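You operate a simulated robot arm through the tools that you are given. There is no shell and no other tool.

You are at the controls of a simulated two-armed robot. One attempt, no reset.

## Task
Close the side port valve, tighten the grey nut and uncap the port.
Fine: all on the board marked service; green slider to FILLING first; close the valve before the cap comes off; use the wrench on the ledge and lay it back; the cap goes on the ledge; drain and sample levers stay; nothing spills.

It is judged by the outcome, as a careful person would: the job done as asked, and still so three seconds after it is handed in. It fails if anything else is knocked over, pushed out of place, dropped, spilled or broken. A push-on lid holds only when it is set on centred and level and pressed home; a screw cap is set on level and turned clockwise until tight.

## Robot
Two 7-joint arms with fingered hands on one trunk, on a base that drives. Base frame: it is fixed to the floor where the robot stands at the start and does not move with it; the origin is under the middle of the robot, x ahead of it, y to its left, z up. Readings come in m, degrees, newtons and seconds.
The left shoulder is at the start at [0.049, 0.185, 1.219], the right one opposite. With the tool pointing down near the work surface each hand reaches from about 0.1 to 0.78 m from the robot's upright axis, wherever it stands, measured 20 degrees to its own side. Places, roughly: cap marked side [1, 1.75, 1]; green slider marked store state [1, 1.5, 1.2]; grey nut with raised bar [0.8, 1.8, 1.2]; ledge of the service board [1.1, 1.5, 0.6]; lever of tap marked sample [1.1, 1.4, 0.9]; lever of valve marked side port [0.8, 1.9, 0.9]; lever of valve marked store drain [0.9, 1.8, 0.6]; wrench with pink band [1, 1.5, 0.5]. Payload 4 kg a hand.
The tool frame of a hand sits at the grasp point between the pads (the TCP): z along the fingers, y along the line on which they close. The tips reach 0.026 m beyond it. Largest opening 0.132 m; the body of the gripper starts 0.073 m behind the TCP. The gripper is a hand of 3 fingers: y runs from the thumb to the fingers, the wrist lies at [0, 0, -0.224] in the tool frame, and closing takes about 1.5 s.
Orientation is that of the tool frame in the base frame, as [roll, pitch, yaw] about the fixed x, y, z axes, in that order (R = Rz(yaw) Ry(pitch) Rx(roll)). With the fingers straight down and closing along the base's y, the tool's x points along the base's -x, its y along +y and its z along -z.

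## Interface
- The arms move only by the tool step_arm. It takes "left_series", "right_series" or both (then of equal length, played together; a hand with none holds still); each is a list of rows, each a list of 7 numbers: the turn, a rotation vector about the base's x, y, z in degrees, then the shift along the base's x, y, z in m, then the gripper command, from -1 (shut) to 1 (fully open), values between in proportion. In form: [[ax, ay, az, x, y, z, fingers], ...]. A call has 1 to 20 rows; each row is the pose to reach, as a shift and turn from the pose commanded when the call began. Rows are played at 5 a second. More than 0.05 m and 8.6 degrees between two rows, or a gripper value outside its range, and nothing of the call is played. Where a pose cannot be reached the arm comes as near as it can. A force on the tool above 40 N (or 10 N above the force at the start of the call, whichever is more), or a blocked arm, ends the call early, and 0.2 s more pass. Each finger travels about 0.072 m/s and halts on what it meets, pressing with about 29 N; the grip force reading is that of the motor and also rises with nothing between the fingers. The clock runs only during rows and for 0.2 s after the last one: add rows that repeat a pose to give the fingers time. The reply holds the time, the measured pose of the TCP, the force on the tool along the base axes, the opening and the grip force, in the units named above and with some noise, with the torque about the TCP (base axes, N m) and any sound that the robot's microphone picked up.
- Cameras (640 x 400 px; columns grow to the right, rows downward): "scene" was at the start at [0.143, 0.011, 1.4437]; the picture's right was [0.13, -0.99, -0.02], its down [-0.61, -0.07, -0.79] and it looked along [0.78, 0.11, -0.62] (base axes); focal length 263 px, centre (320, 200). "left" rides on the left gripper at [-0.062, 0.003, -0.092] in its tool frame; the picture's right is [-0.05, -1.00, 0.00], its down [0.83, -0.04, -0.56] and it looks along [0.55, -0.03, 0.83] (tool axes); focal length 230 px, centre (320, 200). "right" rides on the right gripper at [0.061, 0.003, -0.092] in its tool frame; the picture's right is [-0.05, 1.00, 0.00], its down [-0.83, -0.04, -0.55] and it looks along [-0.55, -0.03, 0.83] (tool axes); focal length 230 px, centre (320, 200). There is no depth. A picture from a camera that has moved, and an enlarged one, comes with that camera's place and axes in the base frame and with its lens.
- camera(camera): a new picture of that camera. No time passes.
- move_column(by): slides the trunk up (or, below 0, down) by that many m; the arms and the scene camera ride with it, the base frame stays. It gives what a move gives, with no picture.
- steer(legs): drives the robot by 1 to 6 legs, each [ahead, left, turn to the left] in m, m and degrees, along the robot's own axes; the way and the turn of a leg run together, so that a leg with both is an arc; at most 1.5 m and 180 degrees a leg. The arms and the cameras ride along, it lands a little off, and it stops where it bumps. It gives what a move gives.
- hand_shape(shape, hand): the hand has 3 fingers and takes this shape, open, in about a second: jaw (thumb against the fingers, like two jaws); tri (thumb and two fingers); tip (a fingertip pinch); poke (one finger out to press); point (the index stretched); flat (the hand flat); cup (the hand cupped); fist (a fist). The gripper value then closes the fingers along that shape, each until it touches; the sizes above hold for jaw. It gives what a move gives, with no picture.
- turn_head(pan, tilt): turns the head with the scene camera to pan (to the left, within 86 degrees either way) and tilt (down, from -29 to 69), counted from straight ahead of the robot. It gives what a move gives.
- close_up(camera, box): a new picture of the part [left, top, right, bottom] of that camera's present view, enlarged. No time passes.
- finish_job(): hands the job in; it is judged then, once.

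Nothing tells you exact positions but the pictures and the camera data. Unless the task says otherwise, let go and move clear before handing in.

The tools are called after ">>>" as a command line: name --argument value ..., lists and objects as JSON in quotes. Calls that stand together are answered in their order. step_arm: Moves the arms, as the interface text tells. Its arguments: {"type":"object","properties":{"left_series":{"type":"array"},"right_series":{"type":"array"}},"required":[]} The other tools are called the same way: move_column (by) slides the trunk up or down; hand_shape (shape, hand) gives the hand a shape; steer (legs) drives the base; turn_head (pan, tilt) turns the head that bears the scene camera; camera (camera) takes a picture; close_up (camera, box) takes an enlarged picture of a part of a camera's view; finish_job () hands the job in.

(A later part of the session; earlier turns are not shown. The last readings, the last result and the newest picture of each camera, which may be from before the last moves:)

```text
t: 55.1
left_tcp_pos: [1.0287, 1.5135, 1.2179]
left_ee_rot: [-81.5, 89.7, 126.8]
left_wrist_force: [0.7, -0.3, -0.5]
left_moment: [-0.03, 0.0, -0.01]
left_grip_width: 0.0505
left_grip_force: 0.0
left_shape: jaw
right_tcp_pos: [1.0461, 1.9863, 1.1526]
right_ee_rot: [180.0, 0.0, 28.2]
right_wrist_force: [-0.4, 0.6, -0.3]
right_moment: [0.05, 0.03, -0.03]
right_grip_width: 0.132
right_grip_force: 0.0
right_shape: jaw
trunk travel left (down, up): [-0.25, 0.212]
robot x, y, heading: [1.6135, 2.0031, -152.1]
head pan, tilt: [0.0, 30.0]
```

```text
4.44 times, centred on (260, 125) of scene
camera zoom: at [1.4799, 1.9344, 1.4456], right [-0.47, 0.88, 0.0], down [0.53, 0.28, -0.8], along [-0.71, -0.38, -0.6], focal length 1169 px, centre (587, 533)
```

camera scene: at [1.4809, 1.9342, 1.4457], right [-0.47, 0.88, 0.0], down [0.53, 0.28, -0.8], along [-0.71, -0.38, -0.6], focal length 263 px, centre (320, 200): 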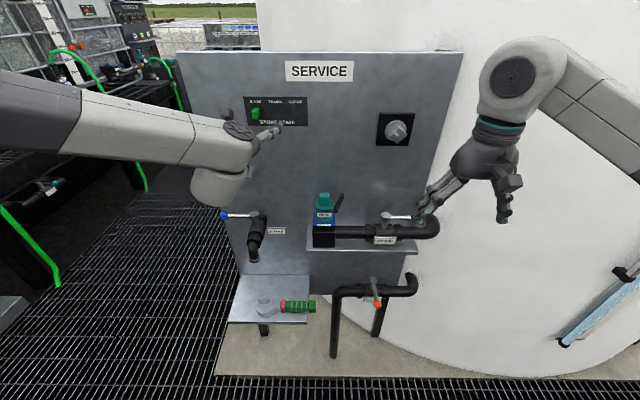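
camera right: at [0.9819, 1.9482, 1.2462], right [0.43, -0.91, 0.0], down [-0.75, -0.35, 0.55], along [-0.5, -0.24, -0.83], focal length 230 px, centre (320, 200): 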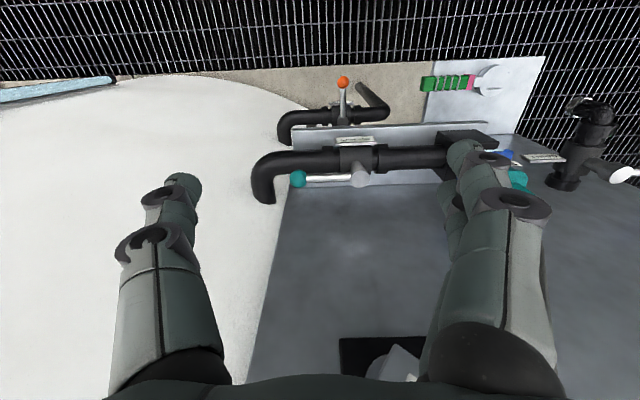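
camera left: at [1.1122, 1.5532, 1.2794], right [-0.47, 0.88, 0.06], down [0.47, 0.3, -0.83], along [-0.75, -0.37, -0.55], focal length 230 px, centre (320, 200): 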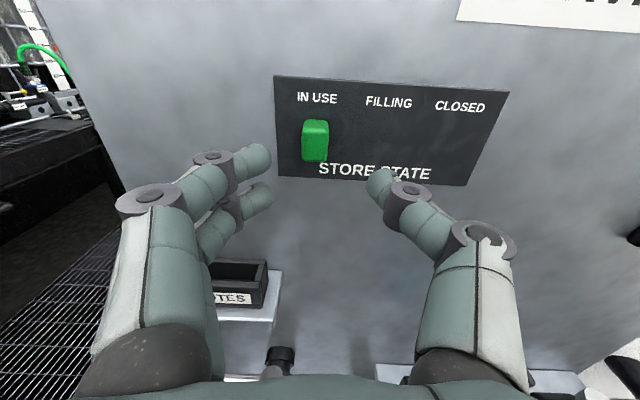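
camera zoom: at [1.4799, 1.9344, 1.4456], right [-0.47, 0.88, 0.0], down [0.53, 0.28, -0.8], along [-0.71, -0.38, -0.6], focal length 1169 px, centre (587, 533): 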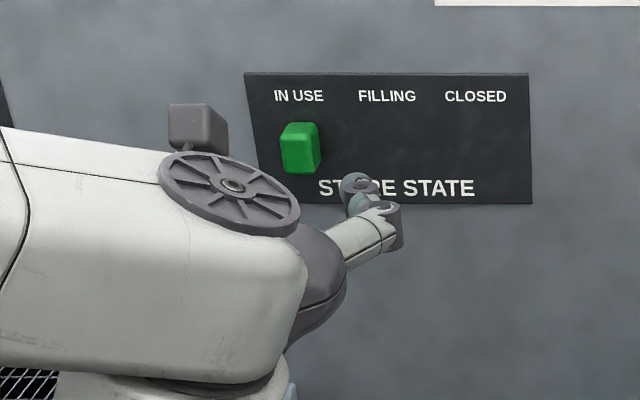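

The fingers will straddle the knob well. I'll advance along the tool axis so the fingertips flank the knob, stopping just short of the plate.

>>> step_arm --left_series '[[0, 0, 0, -0.0147, -0.0087, 0, -0.24], [0, 0, 0, -0.0293, -0.0174, 0, -0.24], [0, 0, 0, -0.044, -0.026, 0, -0.24], [0, 0, 0, -0.0586, -0.0347, 0, -0.24], [0, 0, 0, -0.0586, -0.0347, 0, -0.24]]'

>>> camera --camera "left"

>>> close_up --camera "scene" --box '[190, 80, 330, 170]'

```text
t: 56.0
left_tcp_pos: [0.9826, 1.4878, 1.221]
left_ee_rot: [-85.8, 89.5, 122.0]
left_wrist_force: [22.0, 8.9, 6.2]
left_moment: [-0.04, 0.15, 0.22]
left_grip_width: 0.0219
left_grip_force: 21.5
left_shape: jaw
right_tcp_pos: [1.0489, 1.9868, 1.1545]
right_ee_rot: [-180.0, 0.1, 28.2]
right_wrist_force: [-0.4, 0.1, 0.0]
right_moment: [-0.01, -0.01, 0.03]
right_grip_width: 0.1321
right_grip_force: 0.0
right_shape: jaw
trunk travel left (down, up): [-0.25, 0.212]
robot x, y, heading: [1.6137, 2.0058, -151.6]
head pan, tilt: [0.0, 30.0]
stopped in row 4 (left hand): the force on the tool passed its limit at 44 N (the readings are from after the stop); the commanded pose is now the measured one
```

```text
taken
camera left: at [1.0652, 1.5279, 1.282], right [-0.47, 0.88, 0.06], down [0.47, 0.3, -0.83], along [-0.75, -0.36, -0.55], focal length 230 px, centre (320, 200)
```

left: 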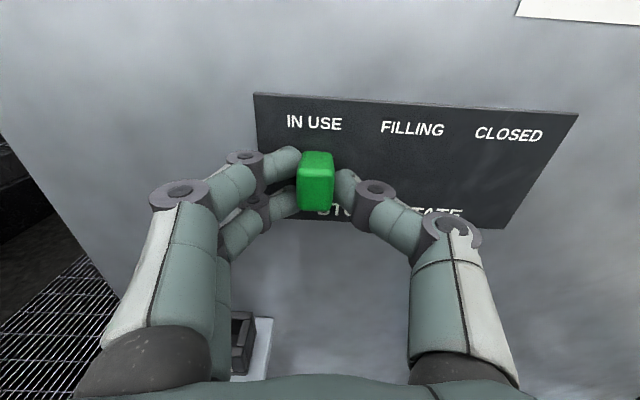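

```text
4.44 times, centred on (260, 125) of scene
camera zoom: at [1.4831, 1.9352, 1.4461], right [-0.47, 0.88, 0.0], down [0.52, 0.28, -0.8], along [-0.71, -0.38, -0.6], focal length 1169 px, centre (587, 533)
```

zoom: 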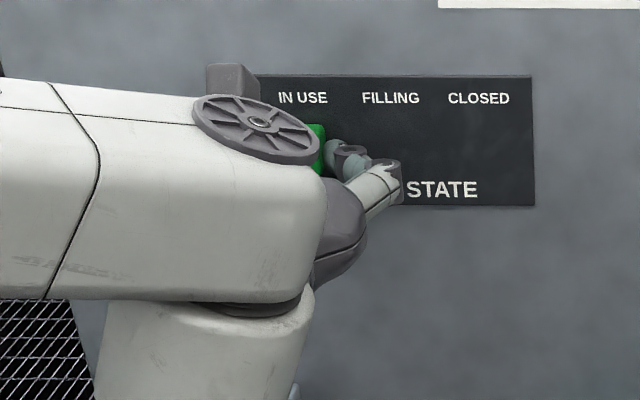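

Fingertips touched the plate and now flank the knob snugly. I'll back off 4 mm to release the pressure, then drag the knob right toward FILLING.

>>> step_arm --left_series '[[0, 0, 0, 0.0035, 0.0019, -0.001, -0.6], [0, 0, 0, 0.0035, 0.0019, -0.001, -0.6], [0, 0, 0, -0.0012, 0.0107, -0.001, -0.6], [0, 0, 0, -0.0059, 0.0195, -0.001, -0.6], [0, 0, 0, -0.0106, 0.0284, -0.001, -0.6], [0, 0, 0, -0.0153, 0.0372, -0.001, -0.6], [0, 0, 0, -0.02, 0.046, -0.001, -0.6], [0, 0, 0, -0.0219, 0.0495, -0.001, -0.6], [0, 0, 0, -0.0219, 0.0495, -0.001, -0.6]]'

>>> camera --camera "left"

>>> close_up --camera "scene" --box '[190, 80, 330, 170]'

```text
t: 58.0
left_tcp_pos: [0.9569, 1.5367, 1.2161]
left_ee_rot: [-128.4, 89.6, 79.4]
left_wrist_force: [1.1, 1.3, -1.0]
left_moment: [0.11, 0.07, 0.09]
left_grip_width: 0.0089
left_grip_force: 29.6
left_shape: jaw
right_tcp_pos: [1.0461, 1.9878, 1.1527]
right_ee_rot: [-180.0, -0.1, 28.2]
right_wrist_force: [0.6, -0.3, 0.0]
right_moment: [0.02, -0.02, 0.02]
right_grip_width: 0.1321
right_grip_force: 0.1
right_shape: jaw
trunk travel left (down, up): [-0.25, 0.212]
robot x, y, heading: [1.6111, 2.0041, -151.7]
head pan, tilt: [0.0, 30.0]
```

```text
taken
camera left: at [1.0398, 1.5766, 1.2778], right [-0.47, 0.88, 0.06], down [0.47, 0.3, -0.83], along [-0.75, -0.36, -0.56], focal length 230 px, centre (320, 200)
```

left: 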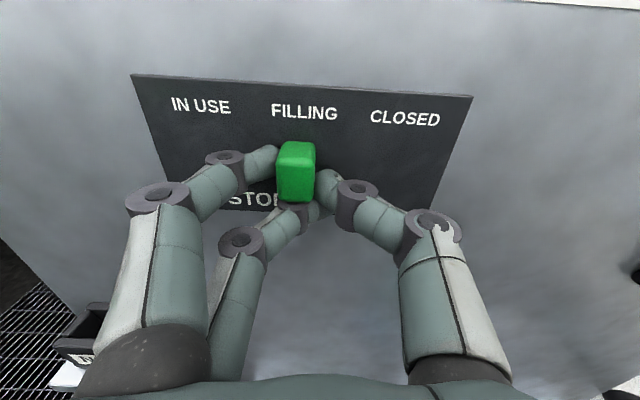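

```text
4.44 times, centred on (260, 125) of scene
camera zoom: at [1.4801, 1.9344, 1.4456], right [-0.47, 0.88, 0.0], down [0.53, 0.28, -0.8], along [-0.71, -0.38, -0.6], focal length 1169 px, centre (587, 533)
```

zoom: 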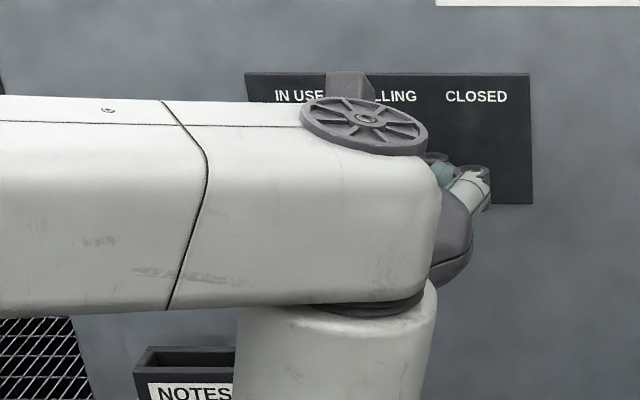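

The knob has moved close to FILLING. I'll open the fingers and back away to check its exact position.

>>> step_arm --left_series '[[0, 0, 0, 0, 0, 0, -0.3], [0, 0, 0, 0, 0, 0, 0.0], [0, 0, 0, 0, 0, 0, 0.0], [0, 0, 0, 0.0176, 0.0094, 0, 0.0], [0, 0, 0, 0.0353, 0.0188, 0, 0.0], [0, 0, 0, 0.0529, 0.0283, 0, 0.0], [0, 0, 0, 0.0706, 0.0377, 0, 0.0], [0, 0, 0, 0.0882, 0.0471, 0, 0.0], [0, 0, 0, 0.1, 0.0536, 0, 0.0]]'

>>> camera --camera "left"

>>> close_up --camera "scene" --box '[230, 80, 330, 140]'

```text
t: 60.0
left_tcp_pos: [1.0573, 1.5901, 1.2171]
left_ee_rot: [-123.7, 89.6, 84.3]
left_wrist_force: [-0.2, -0.6, 0.2]
left_moment: [0.04, 0.06, 0.03]
left_grip_width: 0.0654
left_grip_force: 0.1
left_shape: jaw
right_tcp_pos: [1.0471, 1.9865, 1.1529]
right_ee_rot: [180.0, -0.1, 28.3]
right_wrist_force: [0.0, 0.3, 0.4]
right_moment: [-0.03, 0.01, 0.04]
right_grip_width: 0.1321
right_grip_force: 0.1
right_shape: jaw
trunk travel left (down, up): [-0.25, 0.212]
robot x, y, heading: [1.6157, 2.0045, -151.9]
head pan, tilt: [0.0, 30.0]
```

```text
taken
camera left: at [1.1403, 1.6299, 1.2787], right [-0.47, 0.88, 0.06], down [0.47, 0.3, -0.83], along [-0.75, -0.36, -0.56], focal length 230 px, centre (320, 200)
```

left: 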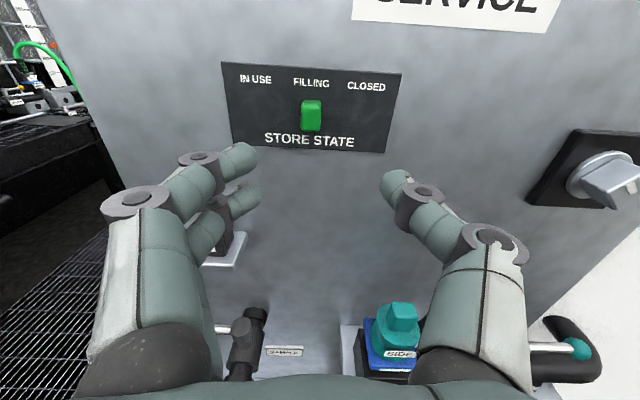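

```text
6.40 times, centred on (280, 110) of scene
camera zoom: at [1.4803, 1.9342, 1.4456], right [-0.47, 0.88, 0.0], down [0.53, 0.28, -0.8], along [-0.71, -0.38, -0.6], focal length 1683 px, centre (576, 776)
```

zoom: 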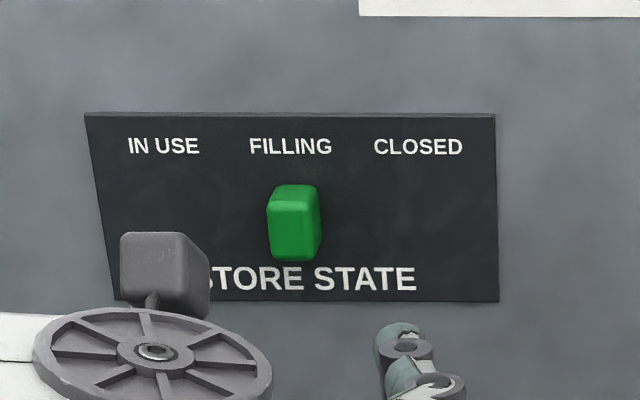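

The knob sits squarely under FILLING. Next I'll inspect the cap, its black side lever, and the valve lever more closely.

>>> close_up --camera "left" --box '[330, 280, 450, 390]'

>>> close_up --camera "scene" --box '[300, 180, 450, 260]'

>>> camera --camera "right"

```text
3.64 times, centred on (390, 335) of left
camera zoom: at [1.1403, 1.6299, 1.2787], right [-0.47, 0.88, 0.06], down [0.47, 0.3, -0.83], along [-0.75, -0.36, -0.56], focal length 837 px, centre (66, -291)
```

zoom: 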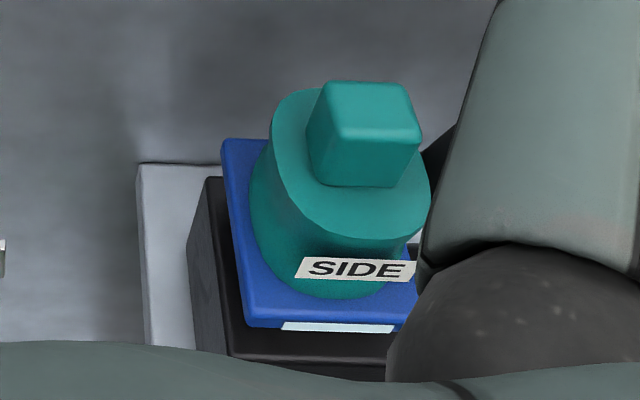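

```text
4.27 times, centred on (375, 220) of scene
camera zoom: at [1.4803, 1.9342, 1.4456], right [-0.47, 0.88, 0.0], down [0.53, 0.28, -0.8], along [-0.71, -0.38, -0.6], focal length 1122 px, centre (85, 115)
```

zoom: 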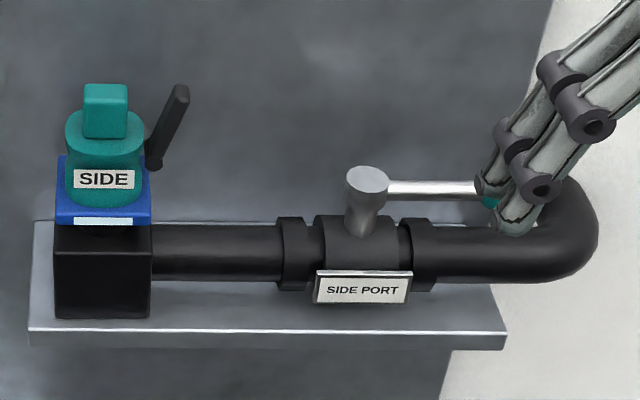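

```text
taken
camera right: at [1.1024, 2.0121, 1.2461], right [0.43, -0.9, 0.0], down [-0.75, -0.35, 0.55], along [-0.5, -0.24, -0.83], focal length 230 px, centre (320, 200)
```

right: 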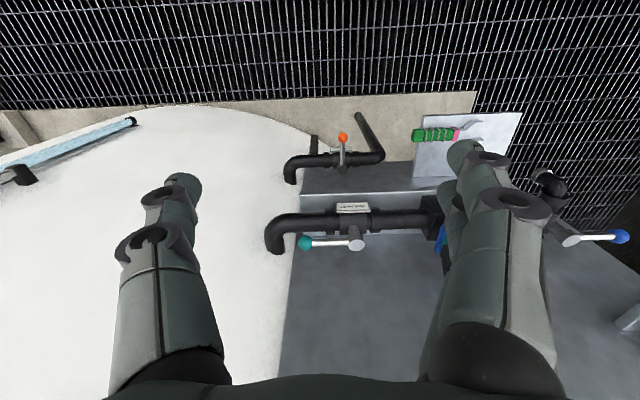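

I'd like to see the black rod beside the cap from the right side, so I'll shift the left hand (its camera) to the right and look down at the cap.

>>> step_arm --left_series '[[0, 0, 0, 0.02, 0.0107, 0, 0.0], [0, 0, 0, 0.0, 0.048, -0.016, 0.0], [0, 0, 0, -0.0155, 0.082, -0.032, 0.0], [0, 0, 0, -0.031, 0.116, -0.048, 0.0], [0, 0, 0, -0.0465, 0.1508, -0.064, 0.0], [0, 0, 0, -0.0465, 0.1508, -0.064, 0.0]]'

>>> camera --camera "left"

>>> camera --camera "scene"

```text
t: 61.4
left_tcp_pos: [1.0134, 1.7414, 1.1548]
left_ee_rot: [-118.0, 89.5, 89.9]
left_wrist_force: [-0.3, -0.5, 0.4]
left_moment: [0.0, -0.04, -0.01]
left_grip_width: 0.0654
left_grip_force: 0.1
left_shape: jaw
right_tcp_pos: [1.0483, 1.9869, 1.1534]
right_ee_rot: [-179.9, -0.1, 28.2]
right_wrist_force: [-0.1, -0.8, 0.0]
right_moment: [0.03, 0.0, -0.02]
right_grip_width: 0.132
right_grip_force: 0.0
right_shape: jaw
trunk travel left (down, up): [-0.25, 0.212]
robot x, y, heading: [1.6065, 2.0037, -152.3]
head pan, tilt: [0.0, 30.0]
```

```text
taken
camera left: at [1.095, 1.7807, 1.216], right [-0.47, 0.88, 0.06], down [0.47, 0.3, -0.83], along [-0.75, -0.36, -0.56], focal length 230 px, centre (320, 200)
```

left: 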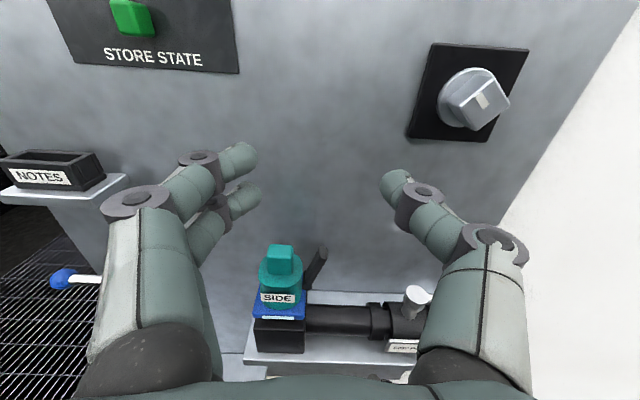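

```text
taken
camera scene: at [1.4811, 1.9332, 1.4457], right [-0.47, 0.88, 0.0], down [0.53, 0.28, -0.8], along [-0.71, -0.38, -0.6], focal length 263 px, centre (320, 200)
```

scene: 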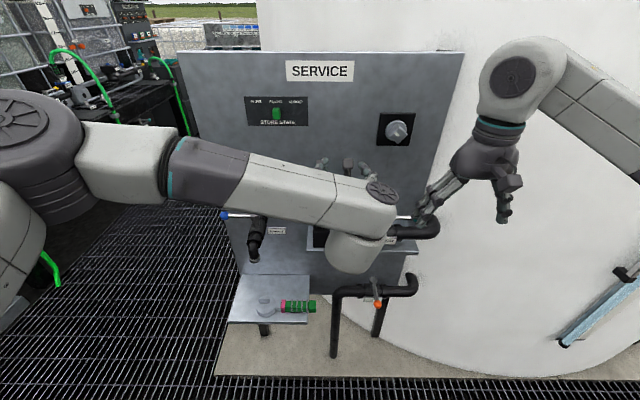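

>>> close_up --camera "left" --box '[240, 225, 360, 360]'

>>> close_up --camera "left" --box '[400, 40, 540, 150]'

```text
2.96 times, centred on (300, 292) of left
camera zoom: at [1.095, 1.7807, 1.216], right [-0.47, 0.88, 0.06], down [0.47, 0.3, -0.83], along [-0.75, -0.36, -0.56], focal length 682 px, centre (379, -74)
```

zoom: 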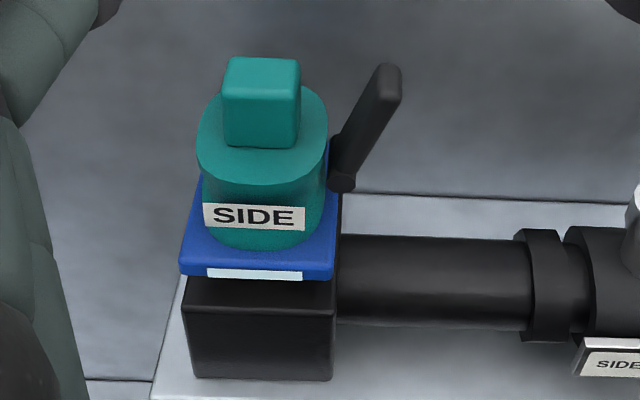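

```text
3.64 times, centred on (470, 95) of left
camera zoom: at [1.095, 1.7807, 1.216], right [-0.47, 0.88, 0.06], down [0.47, 0.3, -0.83], along [-0.75, -0.36, -0.56], focal length 837 px, centre (-226, 582)
```

zoom: 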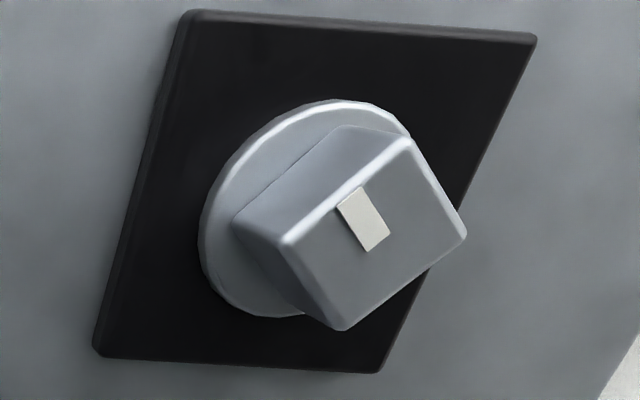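

The cap has a square grip tab; the black rod stands on its right side. First comes the valve: I'll retract the left hand and yaw the right hand 90° so its fingers can straddle the valve lever from above.

>>> step_arm --left_series '[[0, 0, 0, 0.0164, -0.0179, 0, 0], [0, 0, 0, 0.0328, -0.0359, 0, 0], [0, 0, 0, 0.0491, -0.0538, 0, 0], [0, 0, 0, 0.0655, -0.0718, 0, 0], [0, 0, 0, 0.0819, -0.0897, 0, 0], [0, 0, 0, 0.0983, -0.1077, 0, 0], [0, 0, 0, 0.1147, -0.1256, 0, 0], [0, 0, 0, 0.1311, -0.1436, 0, 0], [0, 0, 0, 0.1474, -0.1615, 0, 0], [0, 0, 0, 0.1638, -0.1795, 0, 0], [0, 0, 0, 0.1802, -0.1974, 0, 0]]' --right_series '[[0, 0, 8.18, -0.0098, -0.0026, 0, 1], [0, 0, 16.36, -0.0197, -0.0052, 0, 1], [0, 0, 24.55, -0.0295, -0.0077, 0, 1], [0, 0, 32.73, -0.0394, -0.0103, 0, 1], [0, 0, 40.91, -0.0492, -0.0129, 0, 1], [0, 0, 49.09, -0.0591, -0.0155, 0, 1], [0, 0, 57.27, -0.0689, -0.0181, 0, 1], [0, 0, 65.45, -0.0788, -0.0207, 0, 1], [0, 0, 73.64, -0.0886, -0.0232, 0, 1], [0, 0, 81.82, -0.0985, -0.0258, 0, 1], [0, 0, 90, -0.1083, -0.0284, 0, 1]]'

>>> move_column --by -0.1

>>> camera --camera "scene"

>>> camera --camera "right"

```text
t: 63.8
left_tcp_pos: [1.1879, 1.5586, 1.1634]
left_ee_rot: [-143.3, 89.4, 65.0]
left_wrist_force: [0.1, -0.7, -0.7]
left_moment: [0.02, 0.01, -0.02]
left_grip_width: 0.0658
left_grip_force: 0.2
left_shape: jaw
left hand out of reach, approached as far as the arm can: row 11
right_tcp_pos: [0.9402, 1.9578, 1.1536]
right_ee_rot: [-180.0, -0.2, 118.4]
right_wrist_force: [0.3, 0.4, -0.4]
right_moment: [0.04, 0.05, 0.0]
right_grip_width: 0.1319
right_grip_force: 0.0
right_shape: jaw
trunk travel left (down, up): [-0.25, 0.212]
robot x, y, heading: [1.6118, 2.0035, -151.9]
head pan, tilt: [0.0, 30.0]
```

```text
t: 65.1
left_tcp_pos: [1.1867, 1.5609, 1.0647]
left_ee_rot: [-103.3, 89.7, 104.7]
left_wrist_force: [-0.8, 0.0, 0.8]
left_moment: [-0.02, -0.02, 0.03]
left_grip_width: 0.0657
left_grip_force: 0.0
left_shape: jaw
right_tcp_pos: [0.9393, 1.9592, 1.0541]
right_ee_rot: [-179.9, 0.1, 118.3]
right_wrist_force: [-0.5, -0.9, 0.9]
right_moment: [0.01, 0.02, 0.01]
right_grip_width: 0.1318
right_grip_force: 0.1
right_shape: jaw
trunk travel left (down, up): [-0.15, 0.312]
robot x, y, heading: [1.6087, 2.0038, -151.9]
head pan, tilt: [0.0, 30.0]
```

```text
taken
camera scene: at [1.4179, 1.901, 1.3184], right [-0.47, 0.88, 0.0], down [0.61, 0.33, -0.72], along [-0.63, -0.34, -0.7], focal length 263 px, centre (320, 200)
```

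scene: 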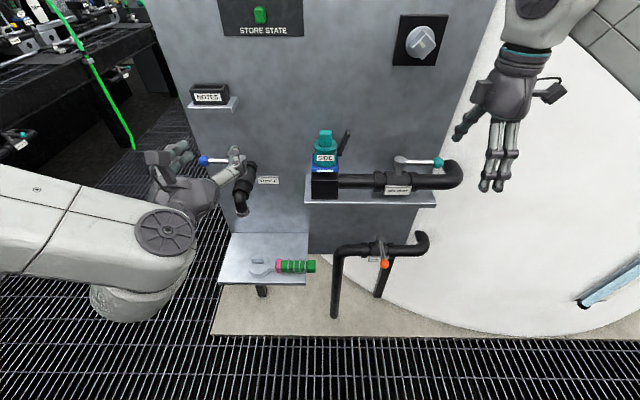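

```text
taken
camera right: at [0.913, 2.0139, 1.1475], right [0.9, 0.43, 0.0], down [0.36, -0.75, 0.56], along [0.23, -0.5, -0.83], focal length 230 px, centre (320, 200)
```

right: 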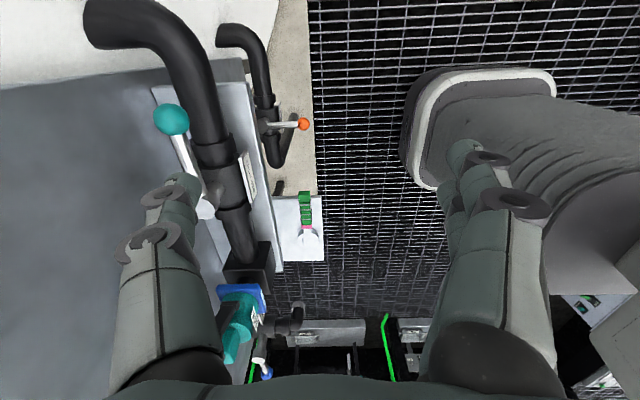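

With the close-range cameras I get a better fit: nut plate front at f≈-1.55, lever ball at about (f -1.616, r 1.300, z 0.932), stem at r≈1.203. I'll tilt the right hand ~20° (so the wrist stays away from the nut), narrow the fingers, and hover near the lever.

>>> step_arm --right_series '[[-2.355, 4.41, 0, 0.0021, -0.004, -0.0198, 0.4], [-4.71, 8.82, 0, 0.0042, -0.0079, -0.0395, 0.0], [-7.065, 13.23, 0, 0.0064, -0.0119, -0.0593, -0.24], [-9.42, 17.64, 0, 0.0085, -0.0159, -0.079, -0.24], [-9.42, 17.64, 0, 0.0085, -0.0159, -0.079, -0.24], [-9.42, 17.64, 0, 0.0085, -0.0159, -0.079, -0.24]]'

>>> camera --camera "right"

>>> camera --camera "scene"

```text
t: 66.5
left_tcp_pos: [1.1857, 1.56, 1.0635]
left_ee_rot: [-127.2, 89.6, 80.7]
left_wrist_force: [-0.6, -0.2, 0.3]
left_moment: [-0.01, 0.0, -0.02]
left_grip_width: 0.0654
left_grip_force: 0.1
left_shape: jaw
right_tcp_pos: [0.9457, 1.9436, 0.9741]
right_ee_rot: [-160.0, 0.0, 118.2]
right_wrist_force: [0.3, 1.1, -1.0]
right_moment: [0.02, -0.02, 0.0]
right_grip_width: 0.0503
right_grip_force: 0.0
right_shape: jaw
trunk travel left (down, up): [-0.15, 0.312]
robot x, y, heading: [1.6098, 2.0061, -152.0]
head pan, tilt: [0.0, 30.0]
```

```text
taken
camera right: at [0.9476, 2.0128, 1.061], right [0.85, 0.4, -0.34], down [0.52, -0.66, 0.54], along [-0.01, -0.64, -0.77], focal length 230 px, centre (320, 200)
```

right: 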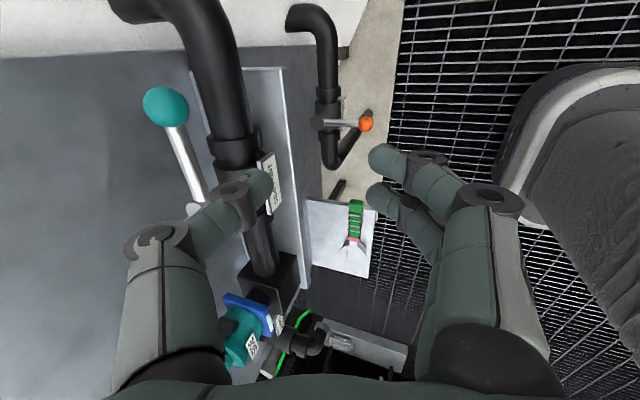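

```text
taken
camera scene: at [1.4168, 1.9006, 1.318], right [-0.47, 0.88, 0.0], down [0.61, 0.33, -0.72], along [-0.63, -0.34, -0.7], focal length 263 px, centre (320, 200)
```

scene: 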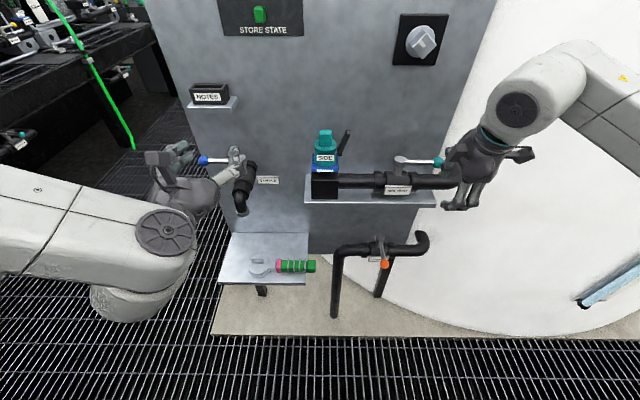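

The lever ball position is confirmed by this view. I'll slide in above the lever rod, keeping the tips above it.

>>> step_arm --right_series '[[0, 0, 0, -0.0295, -0.0157, 0, -0.24], [0, 0, 0, -0.0589, -0.0315, 0, -0.24], [0, 0, 0, -0.0884, -0.0472, 0, -0.24], [0, 0, 0, -0.1178, -0.0629, 0, -0.24], [0, 0, 0, -0.1178, -0.0629, 0, -0.24]]'

>>> camera --camera "right"

>>> close_up --camera "scene" --box '[360, 20, 500, 220]'

```text
t: 67.7
left_tcp_pos: [1.1852, 1.5624, 1.0641]
left_ee_rot: [-122.4, 89.5, 85.4]
left_wrist_force: [-1.0, 0.0, 0.1]
left_moment: [0.03, -0.01, -0.01]
left_grip_width: 0.0652
left_grip_force: 0.0
left_shape: jaw
right_tcp_pos: [0.8291, 1.8801, 0.9737]
right_ee_rot: [-160.0, 0.0, 118.2]
right_wrist_force: [0.4, 0.8, -0.5]
right_moment: [0.0, 0.0, -0.04]
right_grip_width: 0.0506
right_grip_force: 0.1
right_shape: jaw
trunk travel left (down, up): [-0.15, 0.312]
robot x, y, heading: [1.6128, 2.003, -151.7]
head pan, tilt: [0.0, 30.0]
```

```text
taken
camera right: at [0.8298, 1.949, 1.0597], right [0.85, 0.4, -0.34], down [0.52, -0.66, 0.54], along [-0.01, -0.64, -0.77], focal length 230 px, centre (320, 200)
```

right: 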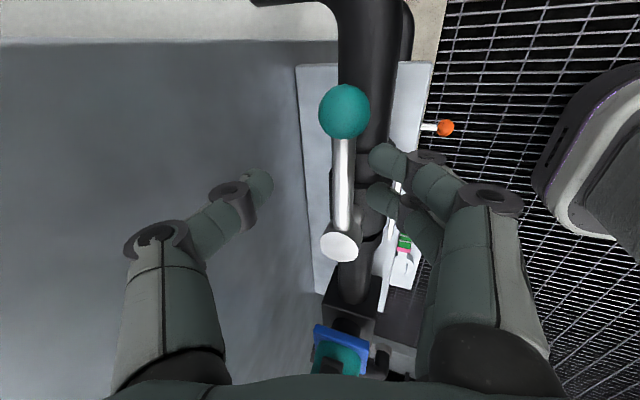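

```text
2.00 times, centred on (430, 120) of scene
camera zoom: at [1.4173, 1.9011, 1.3182], right [-0.47, 0.88, 0.0], down [0.61, 0.33, -0.72], along [-0.63, -0.34, -0.7], focal length 526 px, centre (100, 360)
```

zoom: 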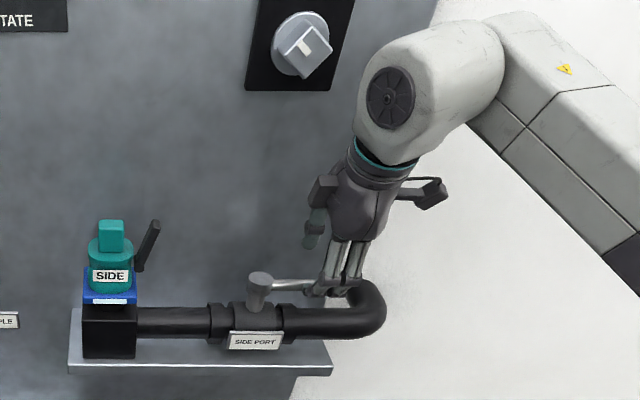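

The rod will be centred between thumb and fingers once I descend. Lowering ~37 mm now.

>>> step_arm --right_series '[[0, 0, 0, 0, 0, -0.012, -0.24], [0, 0, 0, 0, 0, -0.024, -0.24], [0, 0, 0, 0, 0, -0.036, -0.24], [0, 0, 0, 0, 0, -0.036, -0.24]]'

>>> camera --camera "right"

>>> close_up --camera "scene" --box '[360, 100, 480, 220]'

```text
t: 68.7
left_tcp_pos: [1.1852, 1.5615, 1.0637]
left_ee_rot: [-124.8, 89.7, 83.1]
left_wrist_force: [-1.3, 0.7, 0.2]
left_moment: [-0.01, 0.0, 0.04]
left_grip_width: 0.0656
left_grip_force: 0.1
left_shape: jaw
right_tcp_pos: [0.8291, 1.8796, 0.9379]
right_ee_rot: [-160.0, -0.1, 118.1]
right_wrist_force: [0.1, -0.2, 0.0]
right_moment: [0.0, 0.01, 0.03]
right_grip_width: 0.0507
right_grip_force: 0.0
right_shape: jaw
trunk travel left (down, up): [-0.15, 0.312]
robot x, y, heading: [1.6111, 2.0038, -152.0]
head pan, tilt: [0.0, 30.0]
```

```text
taken
camera right: at [0.8301, 1.9488, 1.0243], right [0.85, 0.4, -0.34], down [0.52, -0.66, 0.54], along [-0.01, -0.64, -0.77], focal length 230 px, centre (320, 200)
```

right: 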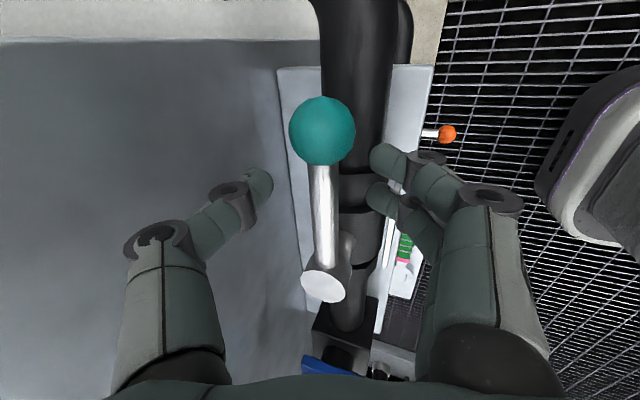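

```text
3.33 times, centred on (420, 160) of scene
camera zoom: at [1.4171, 1.9004, 1.3181], right [-0.47, 0.88, 0.0], down [0.61, 0.33, -0.72], along [-0.63, -0.34, -0.7], focal length 877 px, centre (-13, 333)
```

zoom: 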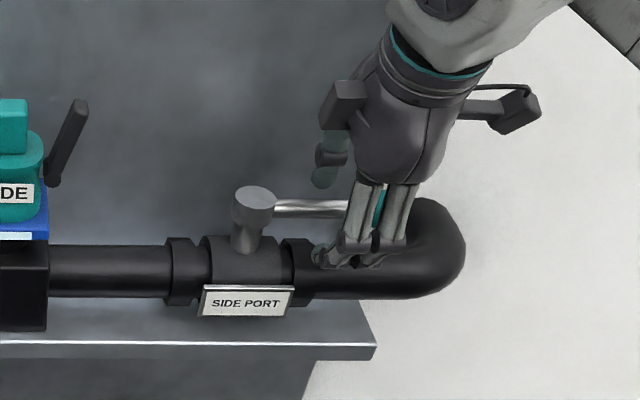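

The rod sits between thumb and fingers. I'll narrow the gap around it, then swing the lever toward me along its arc (clockwise from above), first half.

>>> step_arm --right_series '[[0, 0, 0, 0, 0, -0.003, -0.5], [0, 0, 0, 0, 0, -0.005, -0.62], [0, 0, 0, 0, 0, -0.005, -0.62], [0, 0, 0, 0, 0, -0.005, -0.62], [-2.468, -1.318, -7.688, 0.0084, 0.0037, -0.005, -0.62], [-4.936, -2.636, -15.376, 0.0173, 0.0063, -0.005, -0.62], [-7.404, -3.954, -23.064, 0.0264, 0.0075, -0.005, -0.62], [-9.872, -5.272, -30.752, 0.0356, 0.0074, -0.005, -0.62], [-12.34, -6.59, -38.44, 0.0447, 0.006, -0.005, -0.62], [-14.808, -7.908, -46.128, 0.0535, 0.0033, -0.005, -0.62]]'

>>> camera --camera "right"

>>> close_up --camera "scene" --box '[340, 100, 480, 220]'

```text
t: 70.9
left_tcp_pos: [1.1858, 1.5598, 1.062]
left_ee_rot: [-125.9, 89.6, 81.9]
left_wrist_force: [0.0, 0.2, -0.5]
left_moment: [0.0, -0.02, 0.02]
left_grip_width: 0.0654
left_grip_force: 0.0
left_shape: jaw
right_tcp_pos: [0.8837, 1.8825, 0.932]
right_ee_rot: [-166.5, 15.0, 70.7]
right_wrist_force: [-0.6, -0.2, 0.4]
right_moment: [-0.01, -0.02, -0.01]
right_grip_width: 0.0256
right_grip_force: 0.0
right_shape: jaw
trunk travel left (down, up): [-0.15, 0.312]
robot x, y, heading: [1.6097, 2.0061, -151.7]
head pan, tilt: [0.0, 30.0]
```

```text
taken
camera right: at [0.9335, 1.9518, 1.0038], right [0.88, -0.42, -0.21], down [-0.14, -0.65, 0.75], along [-0.45, -0.63, -0.63], focal length 230 px, centre (320, 200)
```

right: 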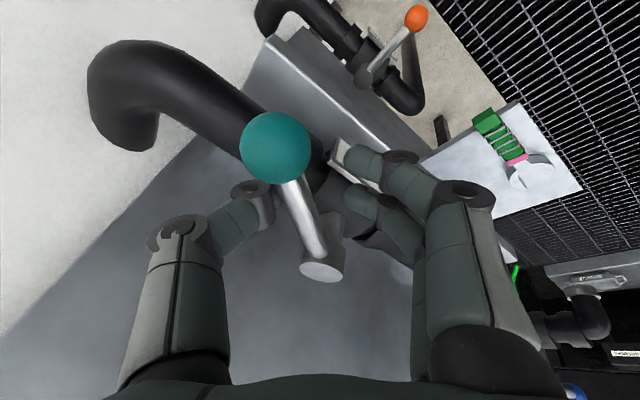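

```text
3.33 times, centred on (410, 160) of scene
camera zoom: at [1.4169, 1.9003, 1.318], right [-0.47, 0.88, 0.0], down [0.61, 0.33, -0.72], along [-0.63, -0.34, -0.7], focal length 877 px, centre (20, 333)
```

zoom: 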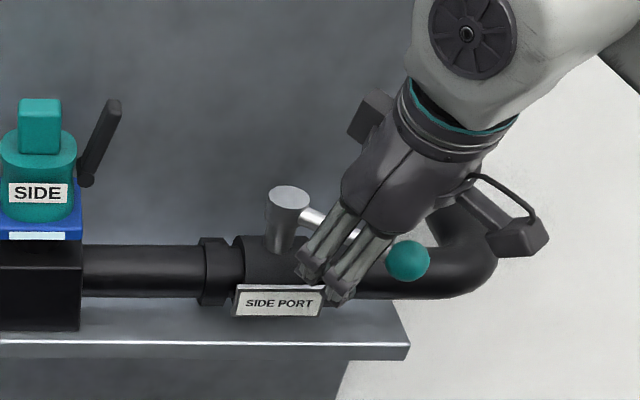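

The lever follows the hand and is about halfway. Continuing the arc to 90° (slightly past to take up slack).

>>> step_arm --right_series '[[-2.468, -1.318, -7.688, 0.0083, -0.0039, 0, -0.62], [-4.936, -2.636, -15.376, 0.016, -0.009, 0, -0.62], [-7.404, -3.954, -23.064, 0.0229, -0.015, 0, -0.62], [-9.872, -5.272, -30.752, 0.0289, -0.0221, 0, -0.62], [-12.34, -6.59, -38.44, 0.0338, -0.0298, 0, -0.62], [-14.15, -7.55, -44.07, 0.0367, -0.036, 0, -0.62], [-14.15, -7.55, -44.07, 0.0367, -0.036, 0, -0.62]]'

>>> camera --camera "right"

>>> close_up --camera "scene" --box '[340, 100, 480, 220]'

```text
t: 72.5
left_tcp_pos: [1.1856, 1.5602, 1.0638]
left_ee_rot: [-126.6, 89.5, 81.3]
left_wrist_force: [0.1, 0.4, 0.6]
left_moment: [0.01, 0.02, 0.0]
left_grip_width: 0.0653
left_grip_force: 0.0
left_shape: jaw
right_tcp_pos: [0.9197, 1.8473, 0.9335]
right_ee_rot: [177.8, 19.8, 21.7]
right_wrist_force: [0.5, -0.1, -0.6]
right_moment: [0.01, 0.03, -0.04]
right_grip_width: 0.0252
right_grip_force: 0.1
right_shape: jaw
trunk travel left (down, up): [-0.15, 0.312]
robot x, y, heading: [1.6119, 2.0052, -151.7]
head pan, tilt: [0.0, 30.0]
```

```text
taken
camera right: at [1.0014, 1.8793, 0.9993], right [0.34, -0.94, 0.05], down [-0.58, -0.16, 0.8], along [-0.75, -0.3, -0.6], focal length 230 px, centre (320, 200)
```

right: 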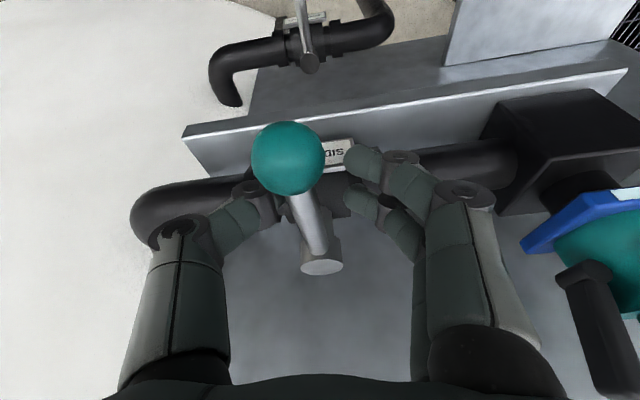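

```text
3.33 times, centred on (410, 160) of scene
camera zoom: at [1.4169, 1.9005, 1.318], right [-0.47, 0.88, 0.0], down [0.61, 0.33, -0.72], along [-0.63, -0.34, -0.7], focal length 877 px, centre (20, 333)
```

zoom: 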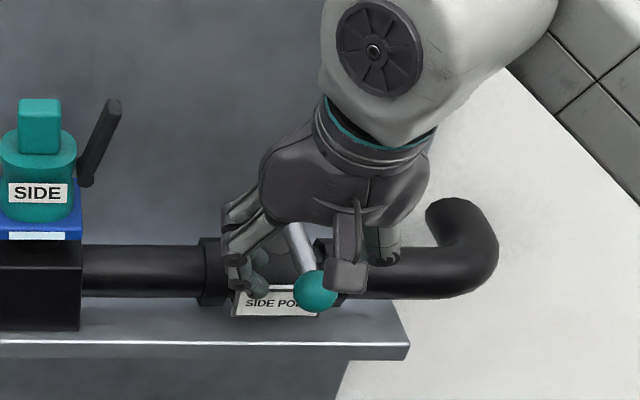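

The lever now points at me, about 90°. I'll nudge a few degrees further gently to confirm it's at its stop.

>>> step_arm --right_series '[[-0.45, -0.24, -1.41, 0.0006, -0.0016, 0, -0.62], [-0.905, -0.483, -2.82, 0.0012, -0.0032, 0, -0.62], [-0.905, -0.483, -2.82, 0.0012, -0.0032, 0, -0.62]]'

>>> close_up --camera "right" --box '[220, 100, 420, 290]'

```text
t: 73.3
left_tcp_pos: [1.1853, 1.5616, 1.0636]
left_ee_rot: [-126.2, 89.6, 81.7]
left_wrist_force: [-0.7, 0.3, -0.4]
left_moment: [-0.02, -0.01, 0.0]
left_grip_width: 0.0654
left_grip_force: 0.1
left_shape: jaw
right_tcp_pos: [0.9208, 1.845, 0.9327]
right_ee_rot: [176.8, 19.7, 18.5]
right_wrist_force: [0.4, 0.5, 0.3]
right_moment: [0.0, -0.01, 0.03]
right_grip_width: 0.0255
right_grip_force: 0.0
right_shape: jaw
trunk travel left (down, up): [-0.15, 0.312]
robot x, y, heading: [1.6116, 2.0055, -151.9]
head pan, tilt: [0.0, 30.0]
```

```text
2.11 times, centred on (320, 195) of right
camera zoom: at [1.0038, 1.8734, 0.9995], right [0.29, -0.95, 0.07], down [-0.59, -0.12, 0.8], along [-0.75, -0.27, -0.6], focal length 484 px, centre (320, 210)
```

zoom: 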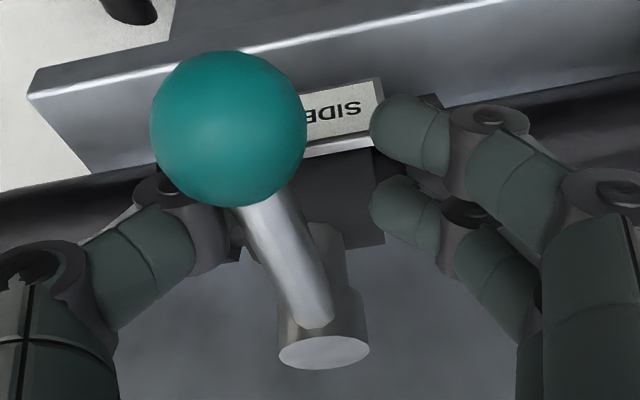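

I'll open the fingers, lift the hand clear of the lever and check it from the scene camera.

>>> step_arm --right_series '[[0, 0, 0, 0, 0, 0, -0.2], [0, 0, 0, 0, 0, 0, -0.1], [0, 0, 0, 0, 0, 0.02, -0.1], [0, 0, 0, 0, 0, 0.045, -0.1], [0, 0, 0, 0.0106, 0.0057, 0.07, 0], [0, 0, 0, 0.0441, 0.0236, 0.09, 0], [0, 0, 0, 0.0785, 0.0415, 0.1, 0], [0, 0, 0, 0.085, 0.075, 0.11, 0], [0, 0, 0, 0.08, 0.11, 0.12, 0]]'

>>> camera --camera "scene"

>>> close_up --camera "scene" --box '[300, 120, 470, 220]'

>>> camera --camera "right"

```text
t: 75.3
left_tcp_pos: [1.1864, 1.5626, 1.0647]
left_ee_rot: [-124.8, 89.7, 83.1]
left_wrist_force: [0.3, 0.5, 0.3]
left_moment: [-0.03, 0.01, 0.04]
left_grip_width: 0.0657
left_grip_force: 0.1
left_shape: jaw
right_tcp_pos: [1.0005, 1.9551, 1.0544]
right_ee_rot: [176.9, 19.7, 18.7]
right_wrist_force: [-0.2, -0.4, 0.7]
right_moment: [0.02, -0.05, -0.03]
right_grip_width: 0.0656
right_grip_force: 0.1
right_shape: jaw
trunk travel left (down, up): [-0.15, 0.312]
robot x, y, heading: [1.609, 2.003, -151.8]
head pan, tilt: [0.0, 30.0]
```

```text
taken
camera scene: at [1.4172, 1.9016, 1.3182], right [-0.47, 0.88, 0.0], down [0.61, 0.33, -0.72], along [-0.63, -0.34, -0.7], focal length 263 px, centre (320, 200)
```

scene: 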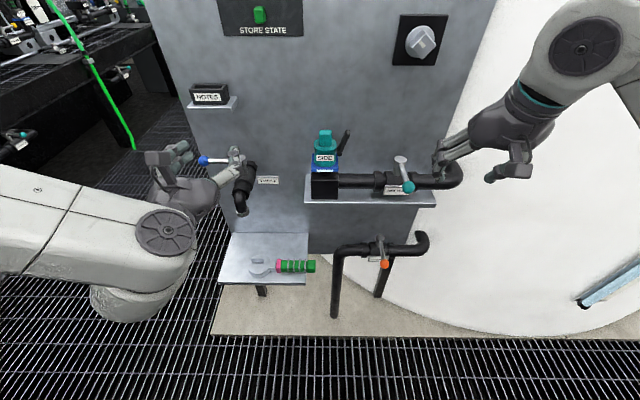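

```text
3.76 times, centred on (385, 170) of scene
camera zoom: at [1.4172, 1.9016, 1.3182], right [-0.47, 0.88, 0.0], down [0.61, 0.33, -0.72], along [-0.63, -0.34, -0.7], focal length 990 px, centre (75, 313)
```

zoom: 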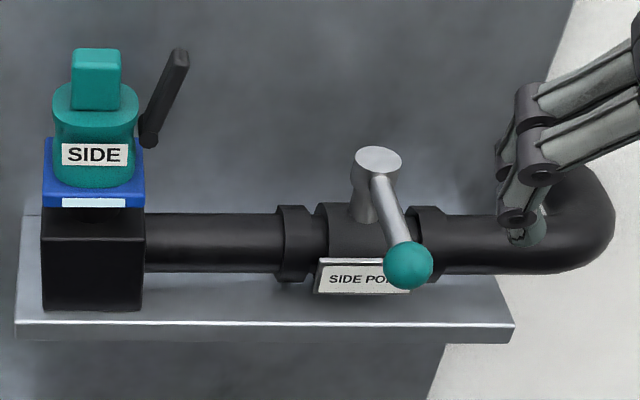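

```text
taken
camera right: at [1.083, 1.9848, 1.1211], right [0.29, -0.95, 0.07], down [-0.59, -0.12, 0.8], along [-0.75, -0.27, -0.6], focal length 230 px, centre (320, 200)
```

right: 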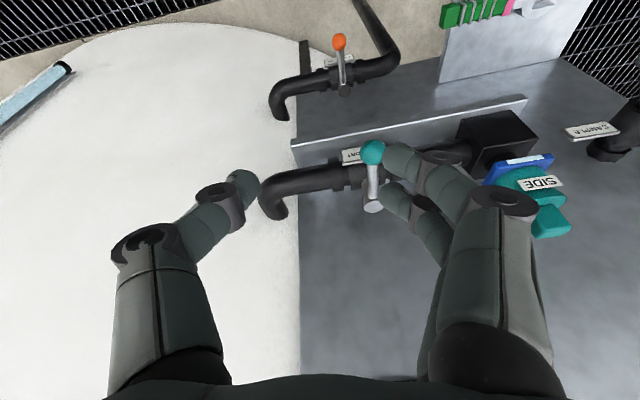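

The valve lever is at exactly 90° to the pipe – closed. Next is the wrench. I'll swing the left hand away to a tool-down rest pose, and yaw the right hand so its fingers can close across the wrench handle.

>>> step_arm --left_series '[[3.532, -6.616, 0, 0.0117, -0.006, 0.0083, 0], [7.065, -13.232, 0, 0.0234, -0.0121, 0.0167, 0], [10.598, -19.847, 0, 0.0352, -0.0181, 0.025, 0], [14.13, -26.463, 0, 0.0469, -0.0241, 0.0333, 0], [17.662, -33.079, 0, 0.0586, -0.0301, 0.0417, 0], [21.195, -39.695, 0, 0.0703, -0.0362, 0.05, 0], [24.728, -46.31, 0, 0.082, -0.0422, 0.0583, 0], [28.26, -52.926, 0, 0.0937, -0.0482, 0.0667, 0], [31.792, -59.542, 0, 0.1055, -0.0542, 0.075, 0], [35.325, -66.158, 0, 0.1172, -0.0603, 0.0833, 0], [38.858, -72.773, 0, 0.1289, -0.0663, 0.0917, 0], [42.39, -79.389, 0, 0.1406, -0.0723, 0.1, 0]]' --right_series '[[2.489, 1.329, 7.753, 0.0059, -0.011, 0, 0], [4.978, 2.658, 15.506, 0.0118, -0.0221, 0, 0], [7.467, 3.987, 23.259, 0.0177, -0.0331, 0, 0], [9.956, 5.316, 31.012, 0.0236, -0.0441, 0, 0], [12.445, 6.645, 38.765, 0.0294, -0.0551, 0, 0], [14.934, 7.974, 46.518, 0.0353, -0.0662, 0, 0], [17.423, 9.303, 54.271, 0.0412, -0.0772, 0, 0], [19.912, 10.632, 62.024, 0.0471, -0.0882, 0, 0], [22.401, 11.961, 69.777, 0.053, -0.0993, 0, 0], [24.89, 13.29, 77.53, 0.0589, -0.1103, 0, 0], [27.379, 14.619, 85.283, 0.0648, -0.1213, 0, 0], [29.868, 15.948, 93.036, 0.0707, -0.1323, 0, 0]]'

>>> camera --camera "scene"

>>> camera --camera "right"

```text
t: 77.9
left_tcp_pos: [1.3264, 1.4882, 1.1642]
left_ee_rot: [-179.7, -0.3, 28.4]
left_wrist_force: [0.1, -0.3, 0.9]
left_moment: [-0.02, 0.02, -0.01]
left_grip_width: 0.0654
left_grip_force: 0.1
left_shape: jaw
right_tcp_pos: [1.0719, 1.8233, 1.0554]
right_ee_rot: [-159.9, -0.1, 118.3]
right_wrist_force: [-0.2, 0.6, -0.1]
right_moment: [-0.04, 0.02, 0.0]
right_grip_width: 0.0657
right_grip_force: 0.1
right_shape: jaw
trunk travel left (down, up): [-0.15, 0.312]
robot x, y, heading: [1.6103, 2.0032, -151.9]
head pan, tilt: [0.0, 30.0]
```

```text
taken
camera scene: at [1.4178, 1.9008, 1.3183], right [-0.47, 0.88, 0.0], down [0.61, 0.33, -0.72], along [-0.63, -0.34, -0.7], focal length 263 px, centre (320, 200)
```

scene: 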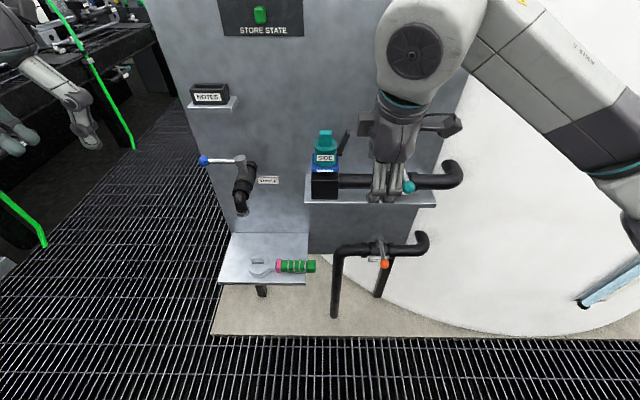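

```text
taken
camera right: at [1.0732, 1.8914, 1.1414], right [0.85, 0.4, -0.34], down [0.53, -0.66, 0.53], along [-0.01, -0.64, -0.77], focal length 230 px, centre (320, 200)
```

right: 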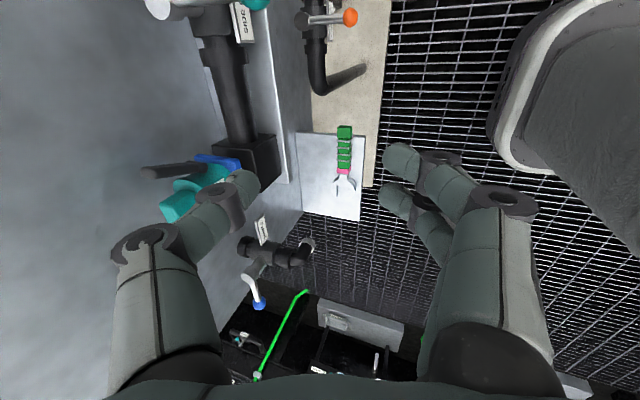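

Now lower the trunk 0.15 m for the ledge work.

>>> move_column --by -0.14

>>> step_arm --right_series '[[1.177, -2.205, 0, 0.0156, -0.0264, -0.018, 0.3], [2.355, -4.41, 0, 0.0312, -0.0527, -0.036, 0.6], [3.532, -6.615, 0, 0.0468, -0.079, -0.054, 0.6], [4.71, -8.82, 0, 0.0471, -0.1, -0.08, 0.6], [4.71, -8.82, 0, 0.0306, -0.125, -0.09, 0.6], [4.71, -8.82, 0, 0.0306, -0.125, -0.09, 0.6]]'

>>> camera --camera "scene"

>>> camera --camera "right"

```text
t: 79.6
left_tcp_pos: [1.2999, 1.4752, 0.9809]
left_ee_rot: [-179.6, -4.7, 28.4]
left_wrist_force: [0.0, -0.7, 0.3]
left_moment: [-0.01, 0.04, 0.03]
left_grip_width: 0.0654
left_grip_force: 0.0
left_shape: jaw
right_tcp_pos: [1.0731, 1.8227, 0.9146]
right_ee_rot: [-159.8, 0.0, 118.2]
right_wrist_force: [0.6, 1.0, 1.1]
right_moment: [0.0, 0.04, -0.01]
right_grip_width: 0.0652
right_grip_force: 0.0
right_shape: jaw
trunk travel left (down, up): [-0.01, 0.452]
robot x, y, heading: [1.6149, 2.0109, -152.0]
head pan, tilt: [0.0, 30.0]
```

```text
t: 81.0
left_tcp_pos: [1.2998, 1.4752, 0.9794]
left_ee_rot: [-179.6, -4.8, 28.5]
left_wrist_force: [-0.7, 0.8, 0.4]
left_moment: [0.01, 0.02, 0.0]
left_grip_width: 0.0653
left_grip_force: 0.1
left_shape: jaw
right_tcp_pos: [1.1007, 1.6951, 0.8244]
right_ee_rot: [-170.0, -0.1, 118.2]
right_wrist_force: [0.2, 0.3, 0.4]
right_moment: [0.0, 0.0, 0.02]
right_grip_width: 0.1054
right_grip_force: 0.0
right_shape: jaw
trunk travel left (down, up): [-0.01, 0.452]
robot x, y, heading: [1.6103, 2.0055, -151.9]
head pan, tilt: [0.0, 30.0]
```

```text
taken
camera scene: at [1.3014, 1.8386, 1.0935], right [-0.47, 0.88, 0.0], down [0.76, 0.41, -0.51], along [-0.45, -0.24, -0.86], focal length 263 px, centre (320, 200)
```

scene: 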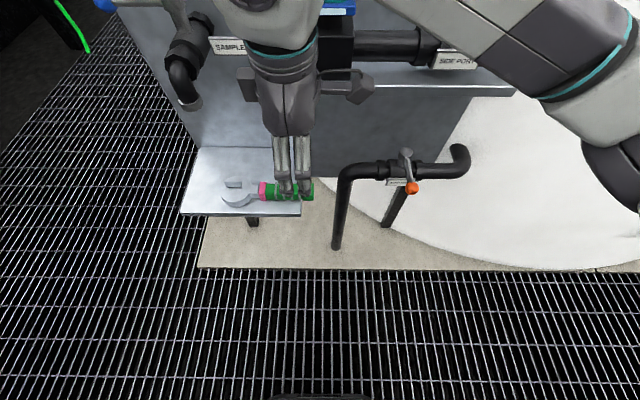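

```text
taken
camera right: at [1.0885, 1.7576, 0.9151], right [0.89, 0.42, -0.17], down [0.44, -0.71, 0.55], along [0.11, -0.57, -0.81], focal length 230 px, centre (320, 200)
```

right: 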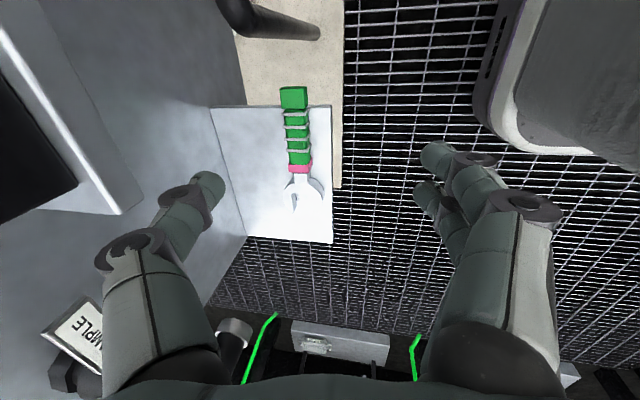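

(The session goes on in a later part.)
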